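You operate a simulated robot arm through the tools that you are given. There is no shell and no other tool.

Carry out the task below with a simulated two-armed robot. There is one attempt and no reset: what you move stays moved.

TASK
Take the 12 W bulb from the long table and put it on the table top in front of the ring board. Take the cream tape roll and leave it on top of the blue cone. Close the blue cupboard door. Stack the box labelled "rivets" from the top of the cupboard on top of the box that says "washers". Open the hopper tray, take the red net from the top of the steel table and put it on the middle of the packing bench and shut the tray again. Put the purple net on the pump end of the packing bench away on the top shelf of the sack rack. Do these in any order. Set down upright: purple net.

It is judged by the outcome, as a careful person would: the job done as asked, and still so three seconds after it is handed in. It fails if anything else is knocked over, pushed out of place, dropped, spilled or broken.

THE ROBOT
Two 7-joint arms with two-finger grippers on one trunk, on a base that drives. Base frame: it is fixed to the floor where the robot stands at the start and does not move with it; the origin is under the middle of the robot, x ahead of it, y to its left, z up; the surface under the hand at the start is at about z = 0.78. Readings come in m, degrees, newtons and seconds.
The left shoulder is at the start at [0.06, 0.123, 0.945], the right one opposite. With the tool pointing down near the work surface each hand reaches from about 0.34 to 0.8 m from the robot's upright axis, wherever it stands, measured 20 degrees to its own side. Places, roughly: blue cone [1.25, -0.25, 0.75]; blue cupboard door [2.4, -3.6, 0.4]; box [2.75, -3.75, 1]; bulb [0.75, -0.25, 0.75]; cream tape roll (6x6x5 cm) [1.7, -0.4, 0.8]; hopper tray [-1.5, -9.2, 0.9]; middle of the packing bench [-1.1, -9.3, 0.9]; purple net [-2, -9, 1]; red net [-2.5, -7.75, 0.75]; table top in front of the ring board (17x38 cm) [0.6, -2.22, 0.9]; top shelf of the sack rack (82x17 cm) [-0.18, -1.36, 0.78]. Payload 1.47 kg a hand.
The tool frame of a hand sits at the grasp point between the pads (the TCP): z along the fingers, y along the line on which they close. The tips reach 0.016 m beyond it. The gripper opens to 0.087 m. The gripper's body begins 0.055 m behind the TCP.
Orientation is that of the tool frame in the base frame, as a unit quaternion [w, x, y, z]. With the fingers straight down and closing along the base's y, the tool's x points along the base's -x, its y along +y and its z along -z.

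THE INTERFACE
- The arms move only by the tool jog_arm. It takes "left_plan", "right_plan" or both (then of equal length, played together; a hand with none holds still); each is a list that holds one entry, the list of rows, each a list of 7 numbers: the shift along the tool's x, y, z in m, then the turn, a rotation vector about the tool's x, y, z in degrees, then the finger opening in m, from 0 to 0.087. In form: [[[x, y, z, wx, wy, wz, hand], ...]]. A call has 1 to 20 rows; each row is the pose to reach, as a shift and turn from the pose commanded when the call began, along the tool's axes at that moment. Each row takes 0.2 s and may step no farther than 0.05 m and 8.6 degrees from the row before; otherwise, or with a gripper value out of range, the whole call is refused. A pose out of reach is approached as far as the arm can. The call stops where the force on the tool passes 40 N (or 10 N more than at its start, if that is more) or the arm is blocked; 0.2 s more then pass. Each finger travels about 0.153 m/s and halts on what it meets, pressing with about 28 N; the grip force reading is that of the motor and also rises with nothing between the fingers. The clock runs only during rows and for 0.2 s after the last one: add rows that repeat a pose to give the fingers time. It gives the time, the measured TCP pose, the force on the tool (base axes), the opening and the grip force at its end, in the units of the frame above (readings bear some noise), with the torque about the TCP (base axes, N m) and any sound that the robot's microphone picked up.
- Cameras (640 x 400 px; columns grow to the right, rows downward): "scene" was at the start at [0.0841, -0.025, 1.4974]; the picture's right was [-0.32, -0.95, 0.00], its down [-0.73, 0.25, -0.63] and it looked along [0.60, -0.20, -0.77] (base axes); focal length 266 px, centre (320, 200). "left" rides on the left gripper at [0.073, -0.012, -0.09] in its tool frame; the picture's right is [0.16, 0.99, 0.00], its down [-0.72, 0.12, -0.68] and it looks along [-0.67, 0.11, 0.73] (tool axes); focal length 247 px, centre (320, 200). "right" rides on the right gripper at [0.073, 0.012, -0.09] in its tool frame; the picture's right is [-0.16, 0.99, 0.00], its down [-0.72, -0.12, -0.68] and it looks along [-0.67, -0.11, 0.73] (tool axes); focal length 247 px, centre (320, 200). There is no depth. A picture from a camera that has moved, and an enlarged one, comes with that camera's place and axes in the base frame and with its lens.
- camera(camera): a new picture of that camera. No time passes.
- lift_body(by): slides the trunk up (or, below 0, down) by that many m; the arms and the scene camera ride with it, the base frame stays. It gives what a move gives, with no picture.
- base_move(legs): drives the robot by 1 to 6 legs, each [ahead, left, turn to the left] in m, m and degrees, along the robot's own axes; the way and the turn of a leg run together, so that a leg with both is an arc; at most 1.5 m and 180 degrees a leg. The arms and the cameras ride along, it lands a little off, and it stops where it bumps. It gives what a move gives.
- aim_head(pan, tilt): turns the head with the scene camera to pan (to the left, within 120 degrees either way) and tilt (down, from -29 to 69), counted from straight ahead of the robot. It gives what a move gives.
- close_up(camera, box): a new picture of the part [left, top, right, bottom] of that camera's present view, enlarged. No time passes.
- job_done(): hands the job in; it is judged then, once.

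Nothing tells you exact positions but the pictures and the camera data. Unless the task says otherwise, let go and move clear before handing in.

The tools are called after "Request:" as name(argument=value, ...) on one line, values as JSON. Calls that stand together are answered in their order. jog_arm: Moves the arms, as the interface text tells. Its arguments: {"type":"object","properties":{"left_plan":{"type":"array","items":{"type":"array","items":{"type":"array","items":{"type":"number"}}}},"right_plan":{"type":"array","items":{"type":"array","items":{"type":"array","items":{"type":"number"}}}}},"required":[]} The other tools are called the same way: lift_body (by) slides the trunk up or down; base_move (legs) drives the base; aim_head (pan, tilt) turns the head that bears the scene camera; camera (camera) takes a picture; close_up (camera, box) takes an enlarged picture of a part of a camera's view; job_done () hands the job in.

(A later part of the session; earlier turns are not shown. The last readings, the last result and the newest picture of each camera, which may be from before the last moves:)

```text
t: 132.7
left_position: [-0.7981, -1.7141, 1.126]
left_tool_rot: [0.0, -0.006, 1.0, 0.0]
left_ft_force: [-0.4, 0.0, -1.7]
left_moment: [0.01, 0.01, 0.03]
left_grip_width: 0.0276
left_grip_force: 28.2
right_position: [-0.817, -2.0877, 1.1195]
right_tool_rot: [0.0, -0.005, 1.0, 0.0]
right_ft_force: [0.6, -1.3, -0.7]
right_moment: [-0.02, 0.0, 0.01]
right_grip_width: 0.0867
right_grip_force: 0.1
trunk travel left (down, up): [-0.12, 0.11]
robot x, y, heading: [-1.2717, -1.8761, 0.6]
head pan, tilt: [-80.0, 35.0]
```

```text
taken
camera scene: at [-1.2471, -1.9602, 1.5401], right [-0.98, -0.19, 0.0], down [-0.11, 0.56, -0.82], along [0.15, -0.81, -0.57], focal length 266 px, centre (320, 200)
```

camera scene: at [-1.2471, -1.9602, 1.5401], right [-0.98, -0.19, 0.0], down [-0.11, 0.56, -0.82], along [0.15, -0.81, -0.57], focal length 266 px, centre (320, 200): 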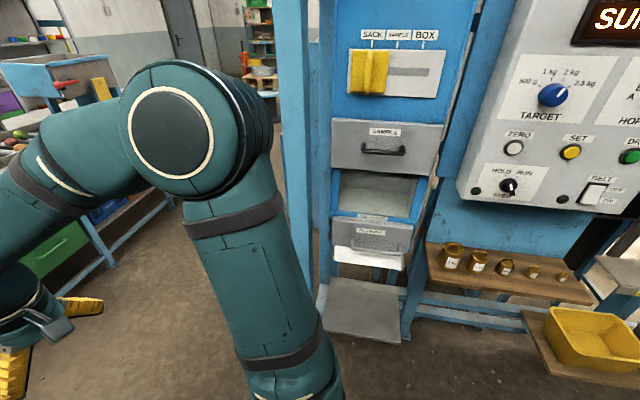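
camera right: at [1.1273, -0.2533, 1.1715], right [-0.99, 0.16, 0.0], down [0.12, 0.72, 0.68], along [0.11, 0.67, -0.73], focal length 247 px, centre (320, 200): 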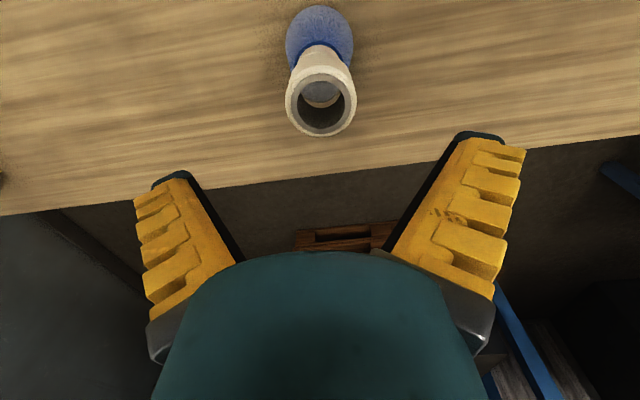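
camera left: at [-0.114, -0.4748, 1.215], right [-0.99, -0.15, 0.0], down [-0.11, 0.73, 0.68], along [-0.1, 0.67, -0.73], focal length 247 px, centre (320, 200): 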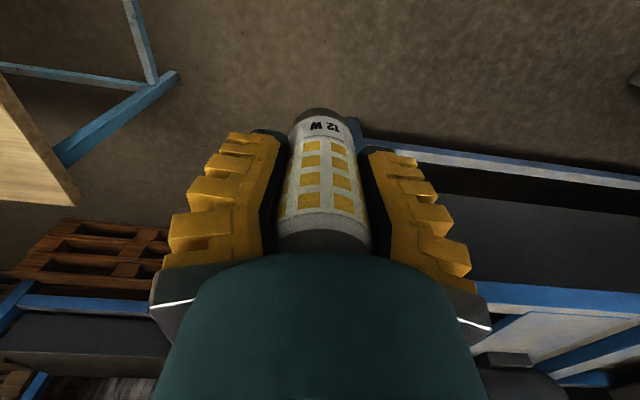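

The ring-board table front is clear. Driving diagonally toward it.

Request:
base_move(legs=[[0.4, -0.25, -0.6], [0.82, -0.07, 0]])

Request:
aim_head(pan=0, tilt=50)

Request:
camera(camera="scene")

Request:
camera(camera="left")

```text
t: 139.5
left_position: [0.4185, -2.0268, 1.1256]
left_tool_rot: [-0.001, -0.003, 1.0, -0.001]
left_ft_force: [0.1, 0.1, -0.1]
left_moment: [0.04, 0.02, 0.01]
left_grip_width: 0.0275
left_grip_force: 27.7
right_position: [0.3992, -2.3981, 1.1211]
right_tool_rot: [0.0, -0.003, 1.0, -0.001]
right_ft_force: [-0.3, -0.3, -0.5]
right_moment: [-0.02, 0.04, -0.01]
right_grip_width: 0.0868
right_grip_force: 0.0
trunk travel left (down, up): [-0.12, 0.11]
robot x, y, heading: [-0.0611, -2.1847, 0.2]
head pan, tilt: [-80.0, 35.0]
```

```text
t: 141.0
left_position: [0.4175, -2.0265, 1.1259]
left_tool_rot: [-0.001, -0.003, 1.0, 0.0]
left_ft_force: [0.6, -0.5, -0.5]
left_moment: [0.0, -0.01, -0.03]
left_grip_width: 0.0275
left_grip_force: 28.3
right_position: [0.3997, -2.3971, 1.1204]
right_tool_rot: [0.0, -0.003, 1.0, -0.002]
right_ft_force: [0.7, -0.5, 0.6]
right_moment: [0.01, 0.01, -0.04]
right_grip_width: 0.0869
right_grip_force: 0.2
trunk travel left (down, up): [-0.12, 0.11]
robot x, y, heading: [-0.0585, -2.1837, 0.4]
head pan, tilt: [0.0, 50.0]
```

```text
taken
camera scene: at [0.0299, -2.1825, 1.5184], right [0.01, -1.0, 0.0], down [-0.77, -0.01, -0.64], along [0.64, 0.0, -0.77], focal length 266 px, centre (320, 200)
```

scene: 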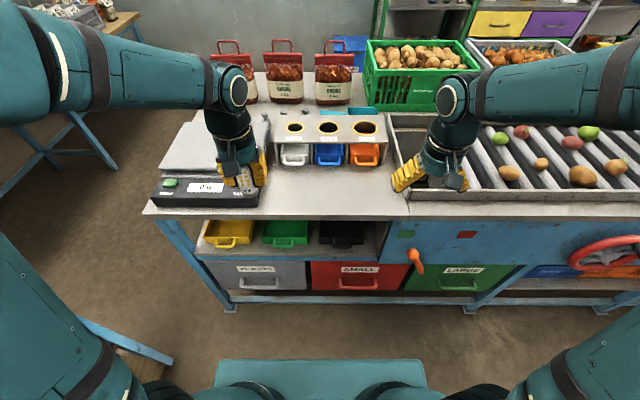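

```text
taken
camera left: at [0.3453, -2.0387, 1.215], right [-0.16, 0.99, 0.0], down [0.72, 0.12, 0.68], along [0.67, 0.11, -0.73], focal length 247 px, centre (320, 200)
```

left: 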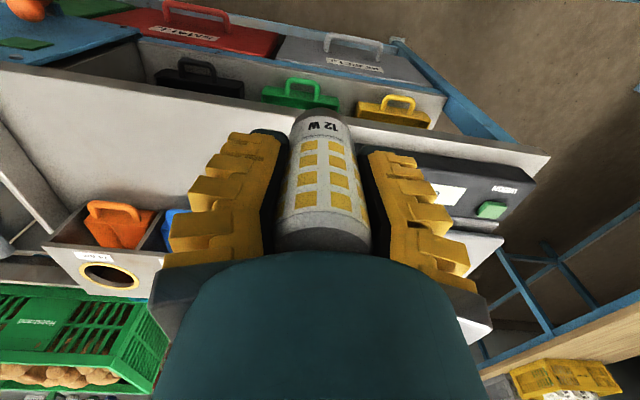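

The free strip in front of the ring board (x≈0.50–0.68, y≈-2.42…-2.03) is clear. Moving the bulb above (0.585, -2.17).

Request:
jog_arm(left_plan=[[[-0.035, -0.029, 0, 0, 0, 0, 0.02], [-0.067, -0.057, 0, 0, 0, 0, 0.02], [-0.1, -0.086, 0, 0, 0, 0, 0.02], [-0.134, -0.115, 0, 0, 0, 0, 0.02], [-0.1675, -0.1435, 0, 0, 0, 0, 0.02], [-0.1675, -0.1435, 0.04, 0, 0, 0, 0.02], [-0.1675, -0.1435, 0.08, 0, 0, 0, 0.02], [-0.1675, -0.1435, 0.12, 0, 0, 0, 0.02], [-0.1675, -0.1435, 0.15, 0, 0, 0, 0.02], [-0.1675, -0.1435, 0.15, 0, 0, 0, 0.02]]])

Request:
camera(camera="scene")

Request:
camera(camera="left")

```text
t: 143.2
left_position: [0.5854, -2.1689, 0.9748]
left_tool_rot: [-0.001, -0.003, 1.0, -0.001]
left_ft_force: [0.4, 0.3, -0.7]
left_moment: [-0.01, 0.01, 0.03]
left_grip_width: 0.0276
left_grip_force: 27.9
right_position: [0.3993, -2.3962, 1.1196]
right_tool_rot: [0.0, -0.003, 1.0, -0.001]
right_ft_force: [-0.6, 0.1, 1.0]
right_moment: [-0.03, 0.03, 0.01]
right_grip_width: 0.087
right_grip_force: 0.1
trunk travel left (down, up): [-0.12, 0.11]
robot x, y, heading: [-0.0595, -2.1845, 0.4]
head pan, tilt: [0.0, 50.0]
```

```text
taken
camera scene: at [0.0296, -2.1824, 1.5184], right [0.01, -1.0, 0.0], down [-0.77, -0.01, -0.64], along [0.64, 0.0, -0.77], focal length 266 px, centre (320, 200)
```

scene: 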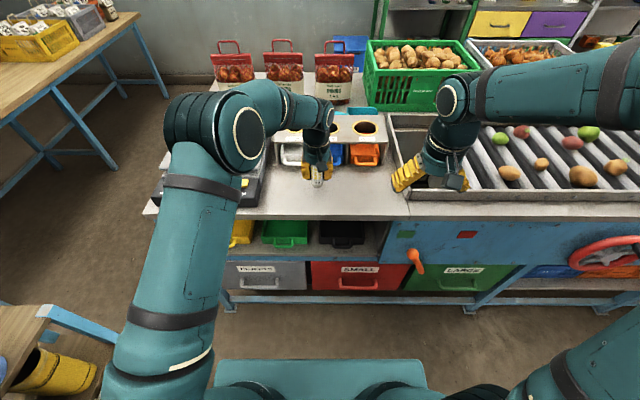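

```text
taken
camera left: at [0.513, -2.1817, 1.0647], right [-0.16, 0.99, 0.0], down [0.72, 0.12, 0.68], along [0.67, 0.11, -0.73], focal length 247 px, centre (320, 200)
```

left: 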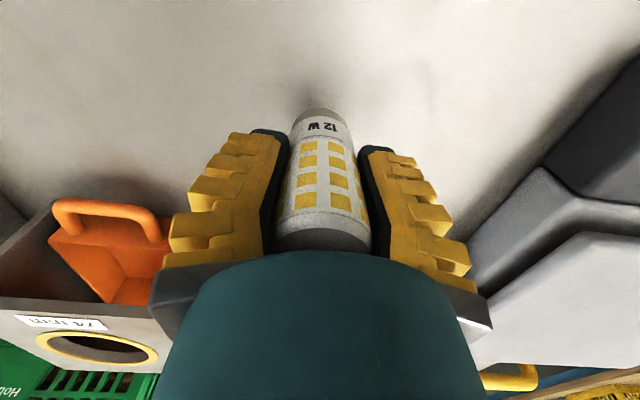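

Lowering the bulb gently to the table top.

Request:
jog_arm(left_plan=[[[0, 0, 0.015, 0, 0, 0, 0.02], [0, 0, 0.024, 0, 0, 0, 0.02], [0, 0, 0.027, 0, 0, 0, 0.02], [0, 0, 0.027, 0, 0, 0, 0.02]]])

Request:
close_up(camera="scene", box=[280, 130, 360, 210])

```text
t: 144.2
left_position: [0.5862, -2.1673, 0.949]
left_tool_rot: [-0.001, -0.003, 1.0, 0.0]
left_ft_force: [-0.1, 0.2, -1.9]
left_moment: [-0.02, -0.01, 0.01]
left_grip_width: 0.0273
left_grip_force: 28.0
right_position: [0.399, -2.3981, 1.1199]
right_tool_rot: [0.0, -0.002, 1.0, 0.0]
right_ft_force: [0.7, 0.2, 0.4]
right_moment: [0.0, -0.05, -0.02]
right_grip_width: 0.087
right_grip_force: 0.2
trunk travel left (down, up): [-0.12, 0.11]
robot x, y, heading: [-0.0599, -2.182, 0.5]
head pan, tilt: [0.0, 50.0]
```

```text
5.00 times, centred on (320, 170) of scene
camera zoom: at [0.0299, -2.1825, 1.5184], right [0.01, -1.0, 0.0], down [-0.77, -0.01, -0.64], along [0.64, 0.0, -0.77], focal length 1332 px, centre (320, 350)
```

zoom: 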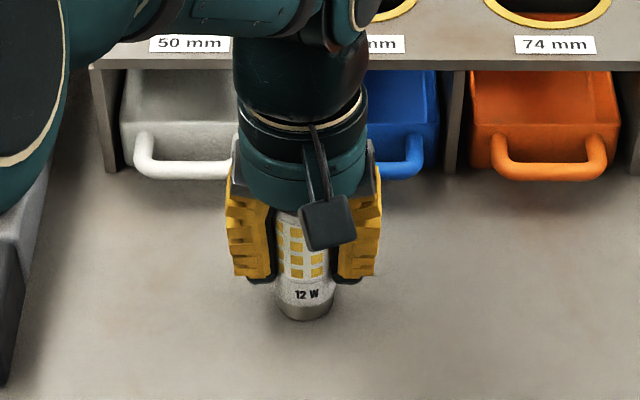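

Request:
jog_arm(left_plan=[[[0, 0, 0.002, 0, 0, 0, 0.02], [0, 0, 0.004, 0, 0, 0, 0.02], [0, 0, 0.004, 0, 0, 0, 0.02]]])

Request:
close_up(camera="scene", box=[300, 165, 340, 205])

```text
t: 145.0
left_position: [0.5872, -2.1678, 0.9475]
left_tool_rot: [0.002, -0.003, 1.0, -0.001]
left_ft_force: [-0.9, 0.4, 16.7]
left_moment: [0.04, 0.04, -0.04]
left_grip_width: 0.0276
left_grip_force: 28.0
right_position: [0.3978, -2.3966, 1.1206]
right_tool_rot: [0.0, -0.003, 1.0, -0.001]
right_ft_force: [-0.5, -0.1, 0.7]
right_moment: [0.0, -0.01, 0.03]
right_grip_width: 0.0869
right_grip_force: 0.1
trunk travel left (down, up): [-0.12, 0.11]
robot x, y, heading: [-0.0573, -2.1834, 0.5]
head pan, tilt: [0.0, 50.0]
```

```text
10.00 times, centred on (320, 185) of scene
camera zoom: at [0.0282, -2.1824, 1.5186], right [0.01, -1.0, 0.0], down [-0.77, -0.01, -0.64], along [0.64, 0.0, -0.77], focal length 2665 px, centre (320, 350)
```

zoom: 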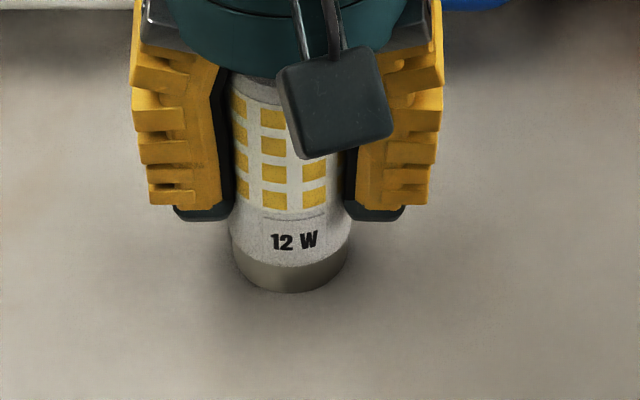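

On the table (contact). Easing off 2 mm, opening, and lifting clear.

Request:
jog_arm(left_plan=[[[0, 0, -0.0025, 0, 0, 0, 0.025], [0, 0, -0.0025, 0, 0, 0, 0.032], [0, 0, -0.0025, 0, 0, 0, 0.04], [0, 0, -0.0025, 0, 0, 0, 0.06], [0, 0, -0.0025, 0, 0, 0, 0.08], [0, 0, -0.03, 0, 0, 0, 0.08], [0, 0, -0.07, 0, 0, 0, 0.08], [0, 0, -0.12, 0, 0, 0, 0.08], [0.03, 0.03, -0.15, 0, 0, 0, 0.08], [0.06, 0.06, -0.18, 0, 0, 0, 0.08]]])

Request:
camera(camera="left")

Request:
close_up(camera="scene", box=[270, 120, 370, 220])

```text
refused: row 9 steps farther than a row can; nothing moved
```

```text
taken
camera left: at [0.5128, -2.181, 1.0357], right [-0.16, 0.99, 0.0], down [0.72, 0.12, 0.68], along [0.67, 0.11, -0.73], focal length 247 px, centre (320, 200)
```

left: 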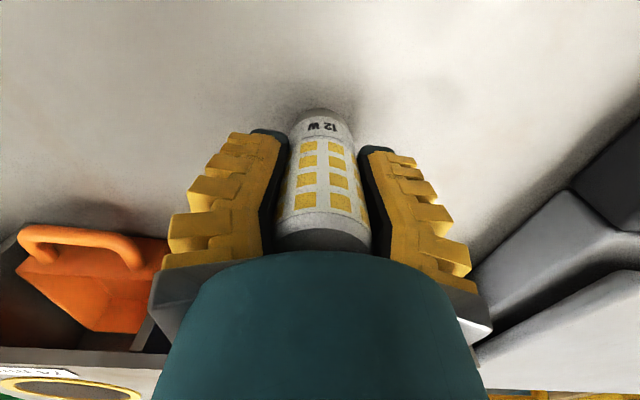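

```text
4.00 times, centred on (320, 170) of scene
camera zoom: at [0.0282, -2.1824, 1.5186], right [0.01, -1.0, 0.0], down [-0.77, -0.01, -0.64], along [0.64, 0.0, -0.77], focal length 1066 px, centre (320, 320)
```

zoom: 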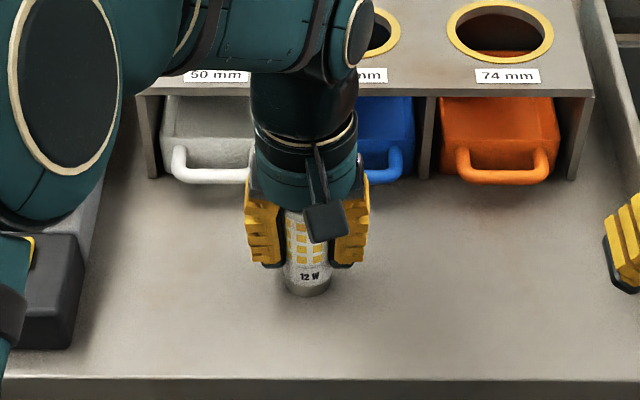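

One row was too long; repeating with shorter steps.

Request:
jog_arm(left_plan=[[[0, 0, -0.0025, 0, 0, 0, 0.025], [0, 0, -0.0025, 0, 0, 0, 0.032], [0, 0, -0.0025, 0, 0, 0, 0.04], [0, 0, -0.0025, 0, 0, 0, 0.06], [0, 0, -0.0025, 0, 0, 0, 0.08], [0, 0, -0.03, 0, 0, 0, 0.08], [0, 0, -0.07, 0, 0, 0, 0.08], [0, 0, -0.11, 0, 0, 0, 0.08], [0.02, 0.02, -0.14, 0, 0, 0, 0.08], [0.045, 0.045, -0.17, 0, 0, 0, 0.08]]])

Request:
camera(camera="left")

Request:
close_up(camera="scene", box=[270, 120, 370, 220])

```text
t: 147.2
left_position: [0.5403, -2.1252, 1.1167]
left_tool_rot: [0.0, -0.003, 1.0, 0.0]
left_ft_force: [-0.4, 0.2, 0.8]
left_moment: [-0.01, -0.01, 0.0]
left_grip_width: 0.0818
left_grip_force: 1.5
right_position: [0.3981, -2.3981, 1.1208]
right_tool_rot: [0.001, -0.002, 1.0, -0.001]
right_ft_force: [-0.5, -0.5, -0.2]
right_moment: [-0.04, 0.03, 0.01]
right_grip_width: 0.087
right_grip_force: 0.1
trunk travel left (down, up): [-0.12, 0.11]
robot x, y, heading: [-0.0603, -2.18, 0.7]
head pan, tilt: [0.0, 50.0]
```

```text
taken
camera left: at [0.4676, -2.1363, 1.2051], right [-0.16, 0.99, 0.0], down [0.72, 0.12, 0.68], along [0.67, 0.11, -0.73], focal length 247 px, centre (320, 200)
```

left: 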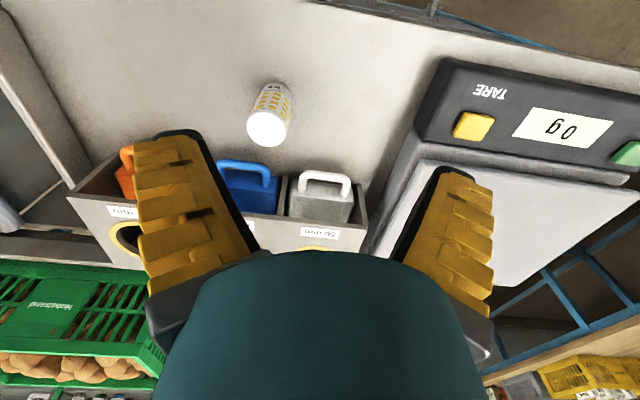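

```text
4.00 times, centred on (320, 170) of scene
camera zoom: at [0.0286, -2.1819, 1.5185], right [0.01, -1.0, 0.0], down [-0.77, -0.01, -0.64], along [0.64, 0.0, -0.77], focal length 1066 px, centre (320, 320)
```

zoom: 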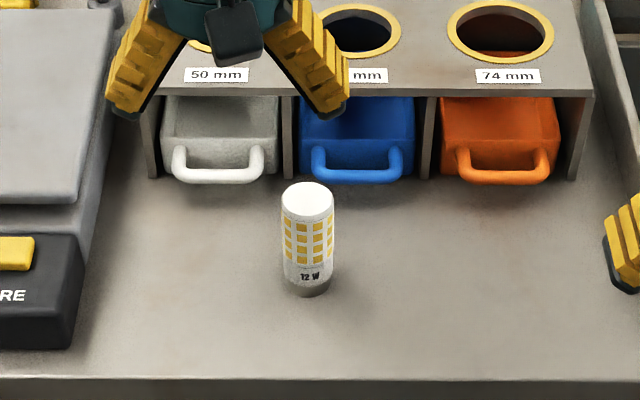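

Bulb stands in front of the ring board. Next I tuck the arms and take a look at the sack rack from this side, and toward the south for the route.

Request:
jog_arm(left_plan=[[[0.04, 0.015, 0, 0, 0, 0, 0.08], [0.08, 0.03, 0, 0, 0, 0, 0.08], [0.12, 0.05, 0, 0, 0, 0, 0.08], [0.15, 0.07, 0, 0, 0, 0, 0.08]]])

Request:
aim_head(pan=100, tilt=40)

Request:
camera(camera="scene")

Request:
aim_head(pan=-60, tilt=25)

Request:
camera(camera="scene")

Request:
aim_head(pan=-100, tilt=25)

Request:
camera(camera="scene")

```text
t: 148.2
left_position: [0.3875, -2.0546, 1.1139]
left_tool_rot: [0.0, -0.003, 1.0, 0.0]
left_ft_force: [0.1, -0.1, -0.4]
left_moment: [-0.03, 0.01, 0.02]
left_grip_width: 0.0819
left_grip_force: 1.3
right_position: [0.3984, -2.3972, 1.1193]
right_tool_rot: [0.0, -0.003, 1.0, -0.001]
right_ft_force: [0.1, 0.3, 0.2]
right_moment: [0.01, 0.02, -0.01]
right_grip_width: 0.0871
right_grip_force: 0.0
trunk travel left (down, up): [-0.12, 0.11]
robot x, y, heading: [-0.057, -2.1846, 0.4]
head pan, tilt: [0.0, 50.0]
```

```text
t: 149.9
left_position: [0.3892, -2.0554, 1.1152]
left_tool_rot: [-0.001, -0.002, 1.0, 0.0]
left_ft_force: [0.3, -1.1, -0.5]
left_moment: [0.02, -0.03, -0.01]
left_grip_width: 0.0819
left_grip_force: 1.4
right_position: [0.3986, -2.3975, 1.1195]
right_tool_rot: [0.0, -0.003, 1.0, -0.001]
right_ft_force: [0.1, -0.9, 0.6]
right_moment: [-0.02, 0.01, 0.01]
right_grip_width: 0.0869
right_grip_force: 0.1
trunk travel left (down, up): [-0.12, 0.11]
robot x, y, heading: [-0.0615, -2.1806, 0.2]
head pan, tilt: [100.0, 40.0]
```

```text
taken
camera scene: at [-0.0624, -2.0994, 1.5325], right [0.98, 0.18, 0.0], down [0.12, -0.63, -0.77], along [-0.14, 0.75, -0.64], focal length 266 px, centre (320, 200)
```

scene: 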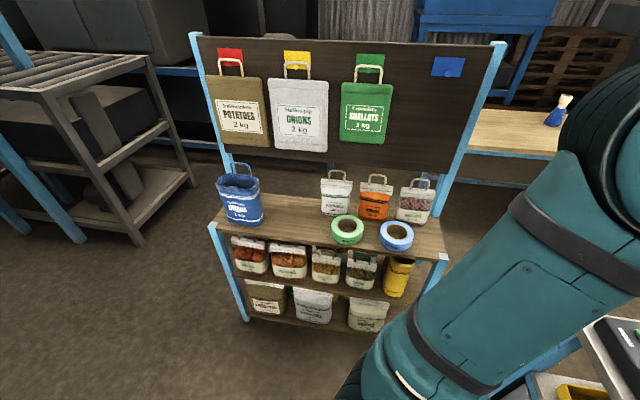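

```text
t: 152.4
left_position: [0.3901, -2.054, 1.1138]
left_tool_rot: [-0.001, -0.003, 1.0, 0.001]
left_ft_force: [0.4, 0.2, -0.2]
left_moment: [0.02, 0.03, -0.01]
left_grip_width: 0.0818
left_grip_force: 1.2
right_position: [0.4002, -2.3983, 1.1207]
right_tool_rot: [0.0, -0.003, 1.0, -0.001]
right_ft_force: [0.0, 0.9, 0.4]
right_moment: [0.0, 0.0, -0.01]
right_grip_width: 0.0869
right_grip_force: 0.0
trunk travel left (down, up): [-0.12, 0.11]
robot x, y, heading: [-0.0595, -2.1824, 0.1]
head pan, tilt: [-60.0, 25.0]
```

```text
taken
camera scene: at [-0.0004, -2.2625, 1.5558], right [-0.86, -0.51, 0.0], down [-0.21, 0.36, -0.91], along [0.46, -0.78, -0.42], focal length 266 px, centre (320, 200)
```

scene: 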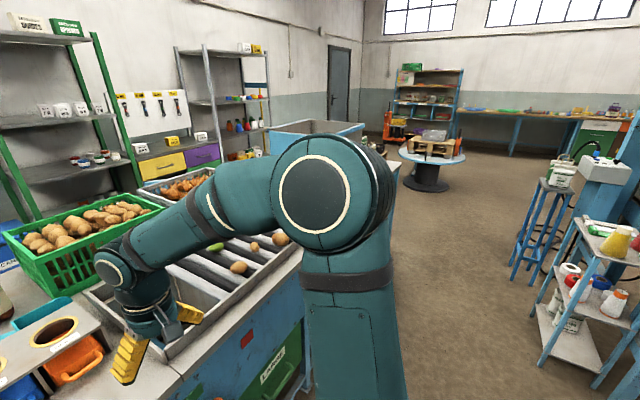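

```text
t: 153.5
left_position: [0.3891, -2.0549, 1.1148]
left_tool_rot: [-0.002, -0.002, 1.0, 0.0]
left_ft_force: [-0.2, -0.4, 0.1]
left_moment: [0.0, -0.02, 0.0]
left_grip_width: 0.0818
left_grip_force: 1.5
right_position: [0.3997, -2.3971, 1.12]
right_tool_rot: [0.0, -0.003, 1.0, -0.001]
right_ft_force: [-0.2, 0.7, 1.0]
right_moment: [0.03, -0.01, -0.03]
right_grip_width: 0.087
right_grip_force: 0.0
trunk travel left (down, up): [-0.12, 0.11]
robot x, y, heading: [-0.0552, -2.1813, 0.3]
head pan, tilt: [-100.0, 25.0]
```

```text
taken
camera scene: at [-0.0624, -2.2739, 1.5559], right [-0.99, 0.17, 0.0], down [0.07, 0.42, -0.91], along [-0.15, -0.89, -0.42], focal length 266 px, centre (320, 200)
```

scene: 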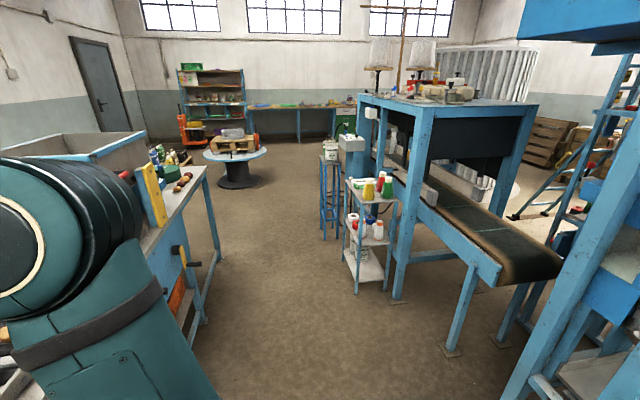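

Sack rack top shelf has free space left of the green tape. Now I head south through the aisle toward the cupboard, facing +x and strafing.

Request:
base_move(legs=[[-0.12, 0, -0.2], [0, -1.2, 0], [0, -0.9, 0]])

Request:
aim_head(pan=0, tilt=30)

Request:
camera(camera="scene")

Request:
aim_head(pan=-60, tilt=30)

Request:
camera(camera="scene")

```text
t: 173.0
left_position: [0.2703, -4.1636, 1.1153]
left_tool_rot: [-0.001, 0.003, 1.0, 0.0]
left_ft_force: [0.1, 0.3, 0.7]
left_moment: [-0.01, 0.02, -0.01]
left_grip_width: 0.0817
left_grip_force: 0.7
right_position: [0.2755, -4.5071, 1.1202]
right_tool_rot: [-0.001, 0.002, 1.0, 0.0]
right_ft_force: [0.0, -0.4, -0.3]
right_moment: [-0.01, -0.01, 0.04]
right_grip_width: 0.0873
right_grip_force: 0.2
trunk travel left (down, up): [-0.12, 0.11]
robot x, y, heading: [-0.1799, -4.2887, -0.3]
head pan, tilt: [-100.0, 25.0]
```

```text
t: 174.7
left_position: [0.2705, -4.1641, 1.114]
left_tool_rot: [-0.001, 0.003, 1.0, 0.0]
left_ft_force: [-0.4, -0.5, -0.8]
left_moment: [0.01, 0.02, 0.03]
left_grip_width: 0.0819
left_grip_force: 1.5
right_position: [0.2755, -4.5072, 1.1199]
right_tool_rot: [0.0, 0.004, 1.0, -0.001]
right_ft_force: [0.1, 0.3, -0.1]
right_moment: [0.01, 0.0, -0.04]
right_grip_width: 0.0871
right_grip_force: 0.1
trunk travel left (down, up): [-0.12, 0.11]
robot x, y, heading: [-0.1803, -4.2876, -0.4]
head pan, tilt: [0.0, 30.0]
```

```text
taken
camera scene: at [-0.0773, -4.2871, 1.5479], right [-0.01, -1.0, 0.0], down [-0.5, 0.0, -0.87], along [0.87, -0.01, -0.5], focal length 266 px, centre (320, 200)
```

scene: 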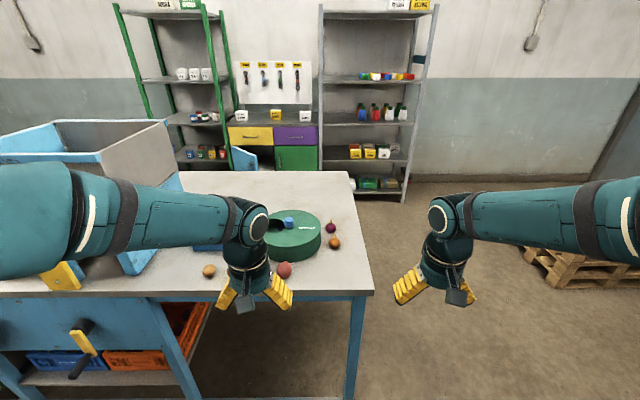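

```text
t: 176.0
left_position: [0.2697, -4.1641, 1.1143]
left_tool_rot: [-0.001, 0.003, 1.0, 0.0]
left_ft_force: [0.2, -0.3, 0.0]
left_moment: [-0.02, 0.01, 0.0]
left_grip_width: 0.0815
left_grip_force: 0.9
right_position: [0.2758, -4.5077, 1.1195]
right_tool_rot: [0.0, 0.004, 1.0, 0.0]
right_ft_force: [-0.7, 0.9, -0.5]
right_moment: [0.0, 0.0, 0.03]
right_grip_width: 0.0871
right_grip_force: 0.1
trunk travel left (down, up): [-0.12, 0.11]
robot x, y, heading: [-0.1811, -4.2838, -0.3]
head pan, tilt: [-60.0, 30.0]
```

```text
taken
camera scene: at [-0.1229, -4.3651, 1.5479], right [-0.87, -0.5, 0.0], down [-0.25, 0.43, -0.87], along [0.43, -0.75, -0.5], focal length 266 px, centre (320, 200)
```

scene: 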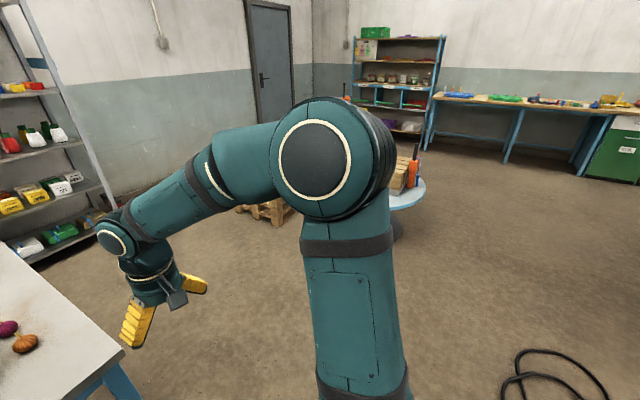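

I see the cupboard between two shelf racks at the east wall: yellow and purple drawers, an open blue door and boxes on top. Zooming in.

Request:
aim_head(pan=0, tilt=25)

Request:
close_up(camera="scene", box=[200, 90, 340, 230])

Request:
camera(camera="scene")

```text
t: 177.3
left_position: [0.2713, -4.164, 1.1139]
left_tool_rot: [-0.002, 0.004, 1.0, 0.0]
left_ft_force: [0.1, 0.4, -0.5]
left_moment: [0.02, 0.0, 0.0]
left_grip_width: 0.0816
left_grip_force: 1.4
right_position: [0.276, -4.5073, 1.1202]
right_tool_rot: [0.001, 0.003, 1.0, -0.001]
right_ft_force: [0.4, -0.3, -0.3]
right_moment: [-0.04, 0.02, 0.01]
right_grip_width: 0.0869
right_grip_force: 0.1
trunk travel left (down, up): [-0.12, 0.11]
robot x, y, heading: [-0.1821, -4.2865, -0.4]
head pan, tilt: [0.0, 25.0]
```

```text
2.86 times, centred on (270, 160) of scene
camera zoom: at [-0.0756, -4.2871, 1.5558], right [-0.01, -1.0, 0.0], down [-0.42, 0.0, -0.91], along [0.91, -0.01, -0.42], focal length 761 px, centre (463, 314)
```

zoom: 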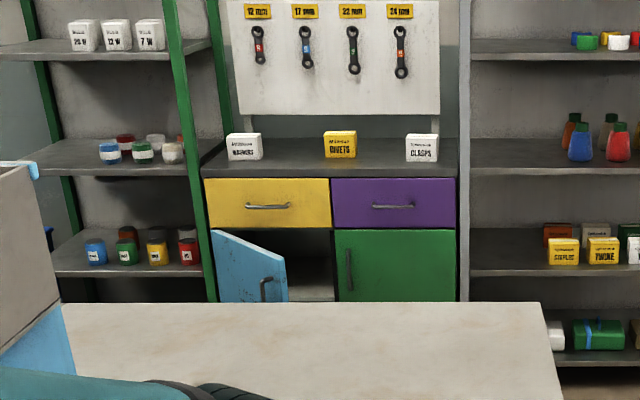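

```text
taken
camera scene: at [-0.0756, -4.2871, 1.5558], right [-0.01, -1.0, 0.0], down [-0.42, 0.0, -0.91], along [0.91, -0.01, -0.42], focal length 266 px, centre (320, 200)
```

scene: 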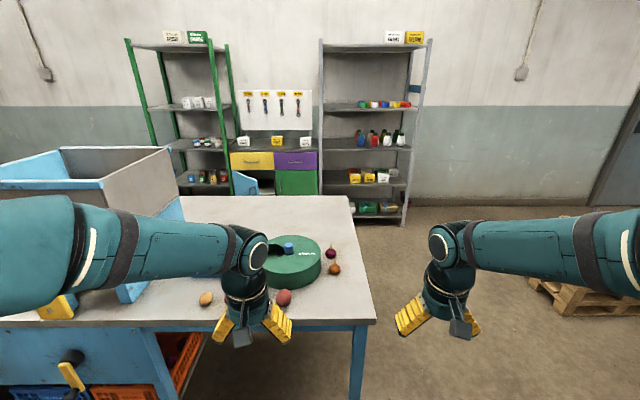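

Cupboard found at about x≈2.55, y≈-3.2…-4.1. Driving around the south end of the ring table into the east aisle.

Request:
base_move(legs=[[0, -0.57, 0.3], [1.5, 0, 0], [0.4, 0, 0]])

Request:
aim_head(pan=40, tilt=25)

Request:
camera(camera="scene")

Request:
aim_head(pan=80, tilt=30)

Request:
camera(camera="scene")

```text
t: 191.9
left_position: [2.1586, -4.7262, 1.1144]
left_tool_rot: [-0.001, 0.0, 1.0, 0.001]
left_ft_force: [0.4, -0.3, 0.3]
left_moment: [0.0, 0.0, 0.0]
left_grip_width: 0.0817
left_grip_force: 1.6
right_position: [2.1667, -5.0695, 1.1197]
right_tool_rot: [0.0, 0.0, 1.0, -0.001]
right_ft_force: [0.1, -0.5, -0.4]
right_moment: [0.03, 0.0, -0.01]
right_grip_width: 0.0871
right_grip_force: 0.1
trunk travel left (down, up): [-0.12, 0.11]
robot x, y, heading: [1.7081, -4.851, 0.3]
head pan, tilt: [0.0, 25.0]
```

```text
t: 192.9
left_position: [2.158, -4.7268, 1.1152]
left_tool_rot: [-0.001, -0.001, 1.0, 0.001]
left_ft_force: [0.6, 0.1, -0.4]
left_moment: [0.0, -0.02, -0.01]
left_grip_width: 0.0816
left_grip_force: 1.2
right_position: [2.1659, -5.0691, 1.1202]
right_tool_rot: [0.0, 0.0, 1.0, -0.001]
right_ft_force: [0.5, -0.1, -0.6]
right_moment: [-0.06, -0.03, 0.01]
right_grip_width: 0.0872
right_grip_force: 0.1
trunk travel left (down, up): [-0.12, 0.11]
robot x, y, heading: [1.7104, -4.8535, -0.1]
head pan, tilt: [40.0, 25.0]
```

```text
taken
camera scene: at [1.7911, -4.7932, 1.5559], right [0.64, -0.77, 0.0], down [-0.32, -0.27, -0.91], along [0.69, 0.58, -0.42], focal length 266 px, centre (320, 200)
```

scene: 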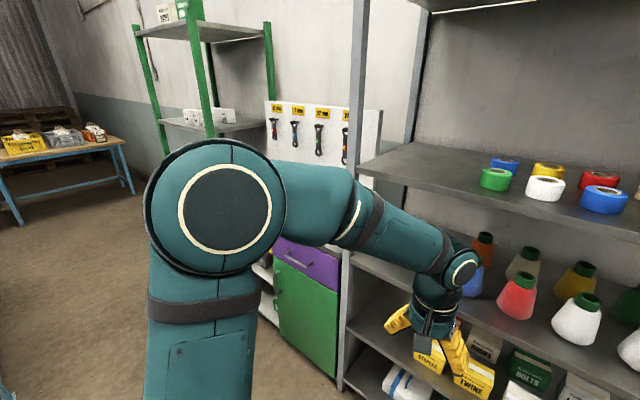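

```text
t: 194.0
left_position: [2.158, -4.7267, 1.1148]
left_tool_rot: [-0.001, 0.0, 1.0, 0.0]
left_ft_force: [-0.1, -0.7, -0.3]
left_moment: [0.0, 0.0, -0.02]
left_grip_width: 0.0818
left_grip_force: 0.8
right_position: [2.165, -5.0701, 1.121]
right_tool_rot: [0.001, -0.001, 1.0, -0.002]
right_ft_force: [-0.5, -1.0, 0.3]
right_moment: [0.01, -0.03, -0.02]
right_grip_width: 0.0871
right_grip_force: 0.1
trunk travel left (down, up): [-0.12, 0.11]
robot x, y, heading: [1.707, -4.8535, 0.2]
head pan, tilt: [80.0, 30.0]
```

```text
taken
camera scene: at [1.7362, -4.7635, 1.5479], right [0.99, -0.17, 0.0], down [-0.09, -0.49, -0.87], along [0.15, 0.85, -0.5], focal length 266 px, centre (320, 200)
```

scene: 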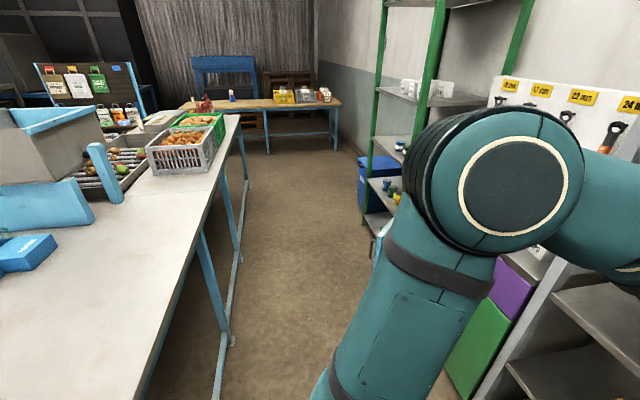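

I'll shift east a little and strafe north to face the cupboard, then look at it.

Request:
base_move(legs=[[0.14, 0, 0], [0, 0.85, 0]])

Request:
aim_head(pan=10, tilt=35)

Request:
camera(camera="scene")

Request:
aim_head(pan=30, tilt=55)

Request:
camera(camera="scene")

```text
t: 202.8
left_position: [2.2986, -3.8819, 1.1137]
left_tool_rot: [-0.001, 0.002, 1.0, 0.0]
left_ft_force: [0.0, -0.2, -0.5]
left_moment: [0.0, 0.02, 0.03]
left_grip_width: 0.0816
left_grip_force: 0.5
right_position: [2.304, -4.2236, 1.1209]
right_tool_rot: [0.0, 0.003, 1.0, -0.001]
right_ft_force: [-1.0, 0.1, 0.5]
right_moment: [-0.03, -0.01, 0.01]
right_grip_width: 0.0871
right_grip_force: 0.1
trunk travel left (down, up): [-0.12, 0.11]
robot x, y, heading: [1.8469, -4.0064, -0.5]
head pan, tilt: [80.0, 30.0]
```

```text
t: 204.2
left_position: [2.3004, -3.8805, 1.1155]
left_tool_rot: [-0.001, 0.003, 1.0, 0.0]
left_ft_force: [0.8, 0.6, -0.5]
left_moment: [0.02, 0.0, -0.02]
left_grip_width: 0.0816
left_grip_force: 0.7
right_position: [2.3051, -4.2245, 1.1204]
right_tool_rot: [0.0, 0.003, 1.0, -0.001]
right_ft_force: [-1.6, 0.4, 0.9]
right_moment: [0.02, 0.02, -0.01]
right_grip_width: 0.0871
right_grip_force: 0.0
trunk travel left (down, up): [-0.12, 0.11]
robot x, y, heading: [1.8481, -3.9984, -0.2]
head pan, tilt: [10.0, 35.0]
```

```text
taken
camera scene: at [1.948, -3.9888, 1.5401], right [0.17, -0.99, 0.0], down [-0.57, -0.1, -0.82], along [0.81, 0.14, -0.57], focal length 266 px, centre (320, 200)
```

scene: 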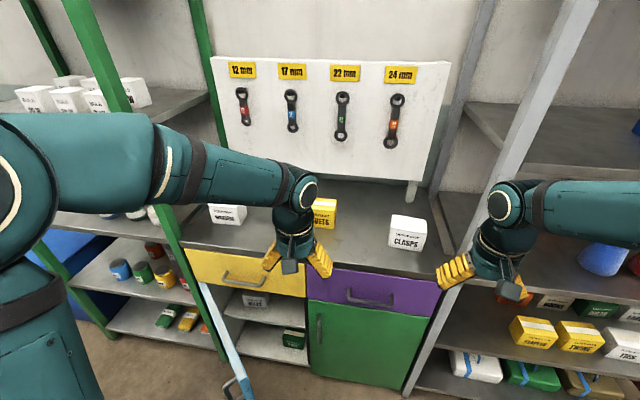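

```text
t: 205.0
left_position: [2.2997, -3.8798, 1.115]
left_tool_rot: [-0.001, 0.004, 1.0, 0.0]
left_ft_force: [0.5, -0.3, -0.8]
left_moment: [-0.01, 0.0, -0.01]
left_grip_width: 0.0815
left_grip_force: 1.2
right_position: [2.3052, -4.2233, 1.1201]
right_tool_rot: [0.001, 0.003, 1.0, -0.001]
right_ft_force: [0.0, -0.3, -0.5]
right_moment: [-0.03, 0.0, 0.01]
right_grip_width: 0.087
right_grip_force: 0.1
trunk travel left (down, up): [-0.12, 0.11]
robot x, y, heading: [1.8492, -4.0, -0.1]
head pan, tilt: [30.0, 55.0]
```

```text
taken
camera scene: at [1.9238, -3.968, 1.5119], right [0.5, -0.87, 0.0], down [-0.71, -0.41, -0.57], along [0.5, 0.28, -0.82], focal length 266 px, centre (320, 200)
```

scene: 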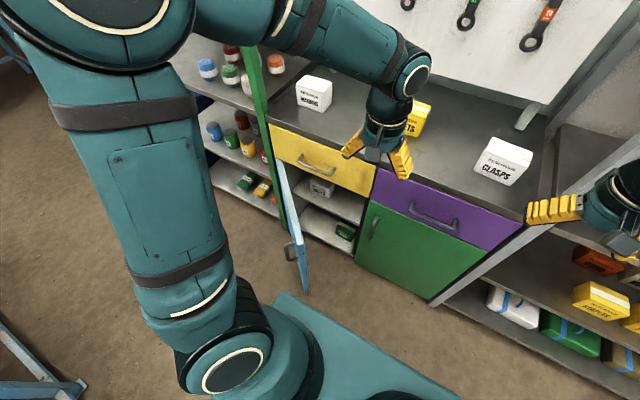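

Zooming on the open blue door and on the boxes.

Request:
close_up(camera="scene", box=[230, 120, 390, 310])

Request:
close_up(camera="scene", box=[270, 60, 550, 240])

Request:
camera(camera="left")

```text
2.11 times, centred on (310, 215) of scene
camera zoom: at [1.9238, -3.968, 1.5119], right [0.5, -0.87, 0.0], down [-0.71, -0.41, -0.57], along [0.5, 0.28, -0.82], focal length 561 px, centre (341, 168)
```

zoom: 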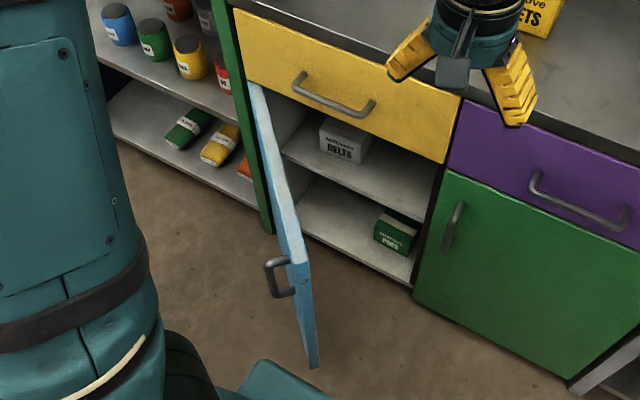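

```text
2.22 times, centred on (410, 150) of scene
camera zoom: at [1.9238, -3.968, 1.5119], right [0.5, -0.87, 0.0], down [-0.71, -0.41, -0.57], along [0.5, 0.28, -0.82], focal length 592 px, centre (120, 311)
```

zoom: 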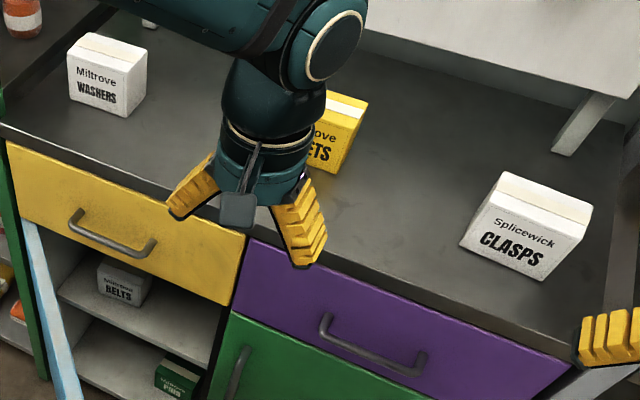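

```text
taken
camera left: at [2.2261, -3.8923, 1.2036], right [-0.15, 0.99, 0.0], down [0.73, 0.11, 0.68], along [0.67, 0.1, -0.73], focal length 247 px, centre (320, 200)
```

left: 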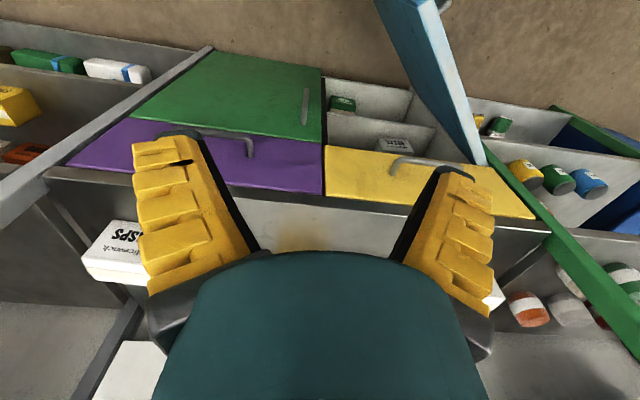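

The blue door is hinged on its north side and stands open ~45° (free edge near (2.28, -3.67), top z≈0.555). I'll shift north, then push it shut from its outer side with the closed left fingers tilted forward.

Request:
base_move(legs=[[0, 0.25, 0.3]])

Request:
lift_body(by=-0.1)

Request:
jog_arm(left_plan=[[[0.03, 0.02, 0, 0, -8, 0, 0.05], [0.06, 0.05, 0, 0, -16, 0, 0.02], [0.08, 0.08, 0.02, 0, -24, 0, 0.0], [0.09, 0.11, 0.05, 0, -32, 0, 0.0], [0.09, 0.13, 0.09, 0, -40, 0, 0.0], [0.09, 0.15, 0.13, 0, -48, 0, 0.0], [0.09, 0.15, 0.17, 0, -56, 0, 0.0], [0.09, 0.15, 0.2, 0, -60, 0, 0.0], [0.09, 0.15, 0.2, 0, -60, 0, 0.0]]])

Request:
camera(camera="scene")

Request:
camera(camera="left")

```text
t: 207.8
left_position: [2.2996, -3.6293, 1.1137]
left_tool_rot: [-0.002, 0.0, 1.0, -0.001]
left_ft_force: [0.5, -0.2, 0.4]
left_moment: [-0.03, -0.03, 0.0]
left_grip_width: 0.0815
left_grip_force: 1.6
right_position: [2.3059, -3.9728, 1.1208]
right_tool_rot: [0.0, 0.0, 1.0, 0.0]
right_ft_force: [0.0, 0.8, 0.9]
right_moment: [0.02, -0.01, -0.03]
right_grip_width: 0.0868
right_grip_force: 0.1
trunk travel left (down, up): [-0.12, 0.11]
robot x, y, heading: [1.851, -3.7512, 0.2]
head pan, tilt: [30.0, 55.0]
```

```text
t: 209.1
left_position: [2.2999, -3.6307, 1.0151]
left_tool_rot: [0.001, 0.001, 1.0, 0.0]
left_ft_force: [0.6, 1.2, -0.4]
left_moment: [-0.01, 0.04, 0.02]
left_grip_width: 0.0816
left_grip_force: 1.0
right_position: [2.3061, -3.9731, 1.0198]
right_tool_rot: [0.0, 0.001, 1.0, -0.001]
right_ft_force: [0.4, 0.2, 0.1]
right_moment: [-0.01, 0.01, 0.04]
right_grip_width: 0.0869
right_grip_force: 0.1
trunk travel left (down, up): [-0.02, 0.21]
robot x, y, heading: [1.8497, -3.7565, 0.1]
head pan, tilt: [30.0, 55.0]
```

```text
t: 211.3
left_position: [2.2428, -3.3356, 0.8467]
left_tool_rot: [0.398, 0.158, 0.88, 0.207]
left_ft_force: [-0.1, -0.2, -0.1]
left_moment: [0.02, 0.02, -0.01]
left_grip_width: 0.0001
left_grip_force: 27.8
left hand out of reach, approached as far as the arm can: row 4, 5, 6, 7, 8, 9
right_position: [2.3064, -3.9742, 1.0198]
right_tool_rot: [0.0, 0.0, 1.0, 0.0]
right_ft_force: [-0.6, -0.1, -0.6]
right_moment: [0.02, 0.01, 0.03]
right_grip_width: 0.0868
right_grip_force: 0.1
trunk travel left (down, up): [-0.02, 0.21]
robot x, y, heading: [1.8509, -3.7547, 0.0]
head pan, tilt: [30.0, 55.0]
stopped in row 9 (left hand): the arm was blocked; the commanded pose is now the measured one
```

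```text
taken
camera scene: at [1.925, -3.7196, 1.4119], right [0.5, -0.87, 0.0], down [-0.71, -0.41, -0.57], along [0.5, 0.29, -0.82], focal length 266 px, centre (320, 200)
```

scene: 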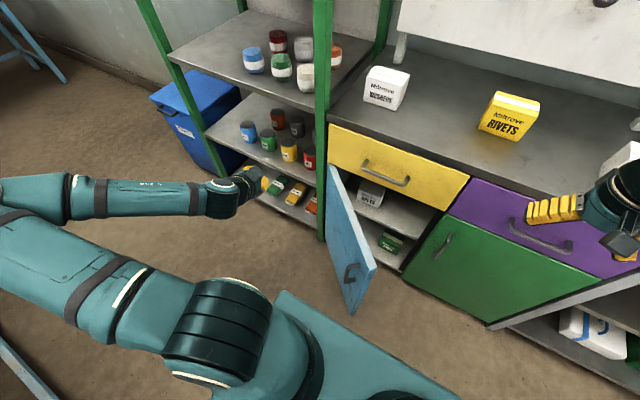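

```text
taken
camera left: at [2.1258, -3.3353, 0.8469], right [0.01, 0.92, 0.38], down [-0.05, -0.38, 0.92], along [1.0, -0.03, 0.04], focal length 247 px, centre (320, 200)
```

left: 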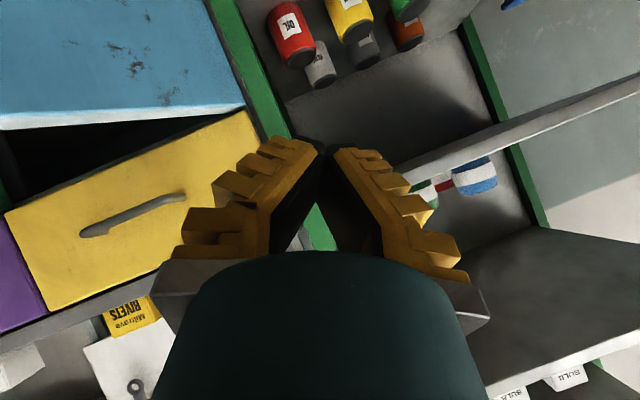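

The left arm folded awkwardly and was blocked; I check where its elbow is before moving further.

Request:
aim_head(pan=90, tilt=50)

Request:
camera(camera="scene")

```text
t: 212.6
left_position: [2.2414, -3.3357, 0.8457]
left_tool_rot: [0.399, 0.158, 0.879, 0.207]
left_ft_force: [-0.4, 0.3, 0.2]
left_moment: [-0.05, 0.01, 0.02]
left_grip_width: 0.0
left_grip_force: 28.1
right_position: [2.3065, -3.9728, 1.0199]
right_tool_rot: [0.0, 0.0, 1.0, -0.001]
right_ft_force: [0.2, 0.7, 0.3]
right_moment: [0.0, -0.02, 0.01]
right_grip_width: 0.0871
right_grip_force: 0.0
trunk travel left (down, up): [-0.02, 0.21]
robot x, y, heading: [1.8482, -3.7508, 0.0]
head pan, tilt: [90.0, 50.0]
```

```text
taken
camera scene: at [1.8618, -3.6779, 1.4184], right [1.0, 0.0, 0.0], down [0.0, -0.77, -0.64], along [0.0, 0.64, -0.77], focal length 266 px, centre (320, 200)
```

scene: 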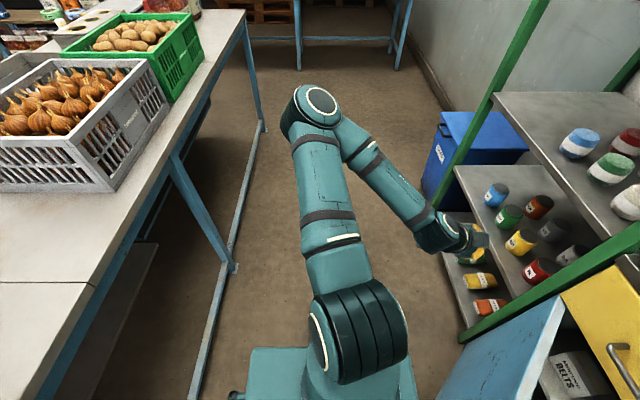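

No contact — the arm was just too close to its shoulder for that pose. I'll return the tool to pointing down, farther out, then back the base a little.

Request:
jog_arm(left_plan=[[[-0.0279, -0.0115, -0.0047, 3.54, 6.83, -2.7, 0.0], [-0.0557, -0.0231, -0.0093, 7.09, 13.66, -5.4, 0.0], [-0.0836, -0.0346, -0.014, 10.63, 20.49, -8.1, 0.0], [-0.1114, -0.0461, -0.0186, 14.17, 27.31, -10.8, 0.0], [-0.1393, -0.0576, -0.0233, 17.71, 34.14, -13.5, 0.0], [-0.1671, -0.0692, -0.0279, 21.26, 40.97, -16.2, 0.0], [-0.195, -0.0807, -0.0326, 24.8, 47.8, -18.9, 0.0], [-0.195, -0.0807, -0.0326, 24.8, 47.8, -18.9, 0.0]]])

Request:
camera(camera="scene")

```text
t: 214.4
left_position: [2.33, -3.5007, 0.9487]
left_tool_rot: [-0.003, 0.001, 1.0, 0.0]
left_ft_force: [-0.5, -0.5, 0.1]
left_moment: [-0.02, 0.02, -0.01]
left_grip_width: 0.0
left_grip_force: 27.6
right_position: [2.3059, -3.9717, 1.0203]
right_tool_rot: [-0.001, 0.0, 1.0, -0.001]
right_ft_force: [0.2, -0.8, -0.8]
right_moment: [-0.01, 0.01, 0.01]
right_grip_width: 0.0873
right_grip_force: 0.0
trunk travel left (down, up): [-0.02, 0.21]
robot x, y, heading: [1.8522, -3.7546, -0.1]
head pan, tilt: [90.0, 50.0]
```

```text
taken
camera scene: at [1.8614, -3.6777, 1.4183], right [1.0, 0.0, 0.0], down [0.0, -0.77, -0.64], along [0.0, 0.64, -0.77], focal length 266 px, centre (320, 200)
```

scene: 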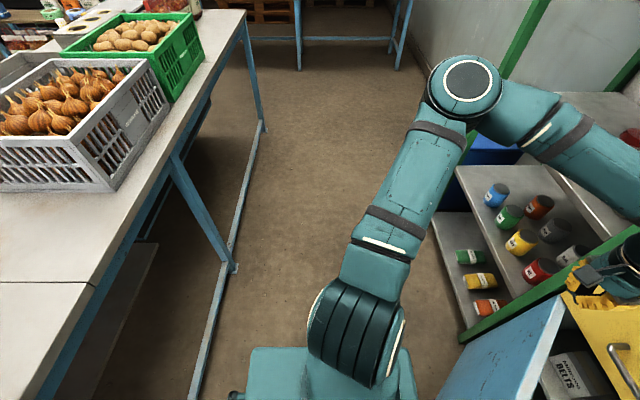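

Request:
base_move(legs=[[-0.08, 0, 0]])

Request:
jog_arm(left_plan=[[[-0.04, -0.01, 0.01, 0, 0, 0, 0.0], [-0.08, -0.02, 0.02, 0, -6, 0, 0.0], [-0.11, -0.02, 0.03, 0, -14, 0, 0.0], [-0.13, -0.02, 0.05, 0, -22, 0, 0.0], [-0.14, -0.02, 0.08, 0, -30, 0, 0.0], [-0.14, -0.02, 0.11, 0, -38, 0, 0.0], [-0.14, -0.02, 0.14, 0, -45, 0, 0.0], [-0.14, -0.02, 0.14, 0, -45, 0, 0.0]]])

Request:
aim_head(pan=40, tilt=50)

Request:
camera(camera="scene")

```text
t: 215.5
left_position: [2.2489, -3.4995, 0.95]
left_tool_rot: [-0.002, 0.0, 1.0, -0.001]
left_ft_force: [0.5, -0.1, 0.6]
left_moment: [0.01, -0.04, -0.01]
left_grip_width: 0.0
left_grip_force: 28.2
right_position: [2.226, -3.9726, 1.0216]
right_tool_rot: [0.002, 0.001, 1.0, -0.001]
right_ft_force: [0.1, 0.5, -0.6]
right_moment: [0.01, 0.0, 0.0]
right_grip_width: 0.0871
right_grip_force: 0.0
trunk travel left (down, up): [-0.02, 0.21]
robot x, y, heading: [1.7679, -3.757, 0.3]
head pan, tilt: [90.0, 50.0]
```

```text
t: 217.3
left_position: [2.391, -3.52, 0.8085]
left_tool_rot: [0.381, 0.0, 0.925, -0.002]
left_ft_force: [-0.3, 0.1, -0.5]
left_moment: [0.01, -0.01, 0.02]
left_grip_width: 0.0
left_grip_force: 27.8
right_position: [2.2271, -3.9726, 1.0196]
right_tool_rot: [0.0, 0.0, 1.0, -0.001]
right_ft_force: [0.1, -0.2, -0.4]
right_moment: [0.0, 0.01, 0.02]
right_grip_width: 0.0869
right_grip_force: 0.0
trunk travel left (down, up): [-0.02, 0.21]
robot x, y, heading: [1.7733, -3.749, -0.1]
head pan, tilt: [90.0, 50.0]
```

```text
t: 218.4
left_position: [2.389, -3.5187, 0.8091]
left_tool_rot: [0.381, -0.001, 0.925, 0.0]
left_ft_force: [-1.2, -0.3, -0.5]
left_moment: [0.0, -0.01, 0.0]
left_grip_width: 0.0001
left_grip_force: 28.0
right_position: [2.226, -3.9724, 1.0194]
right_tool_rot: [0.0, 0.0, 1.0, -0.001]
right_ft_force: [0.2, 0.4, -0.4]
right_moment: [0.01, 0.03, 0.0]
right_grip_width: 0.0868
right_grip_force: 0.0
trunk travel left (down, up): [-0.02, 0.21]
robot x, y, heading: [1.7731, -3.754, -0.1]
head pan, tilt: [40.0, 50.0]
```

```text
taken
camera scene: at [1.8404, -3.7053, 1.4184], right [0.64, -0.77, 0.0], down [-0.59, -0.49, -0.64], along [0.49, 0.41, -0.77], focal length 266 px, centre (320, 200)
```

scene: 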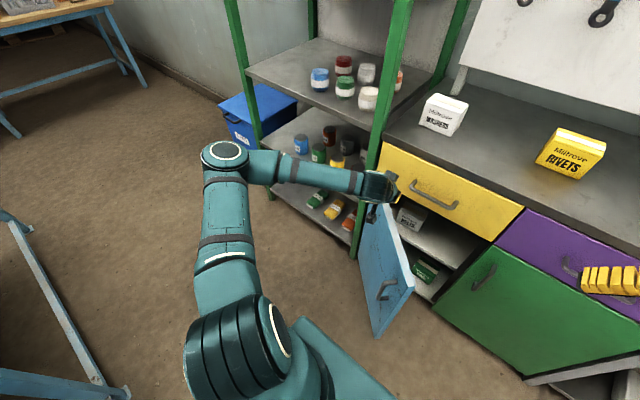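

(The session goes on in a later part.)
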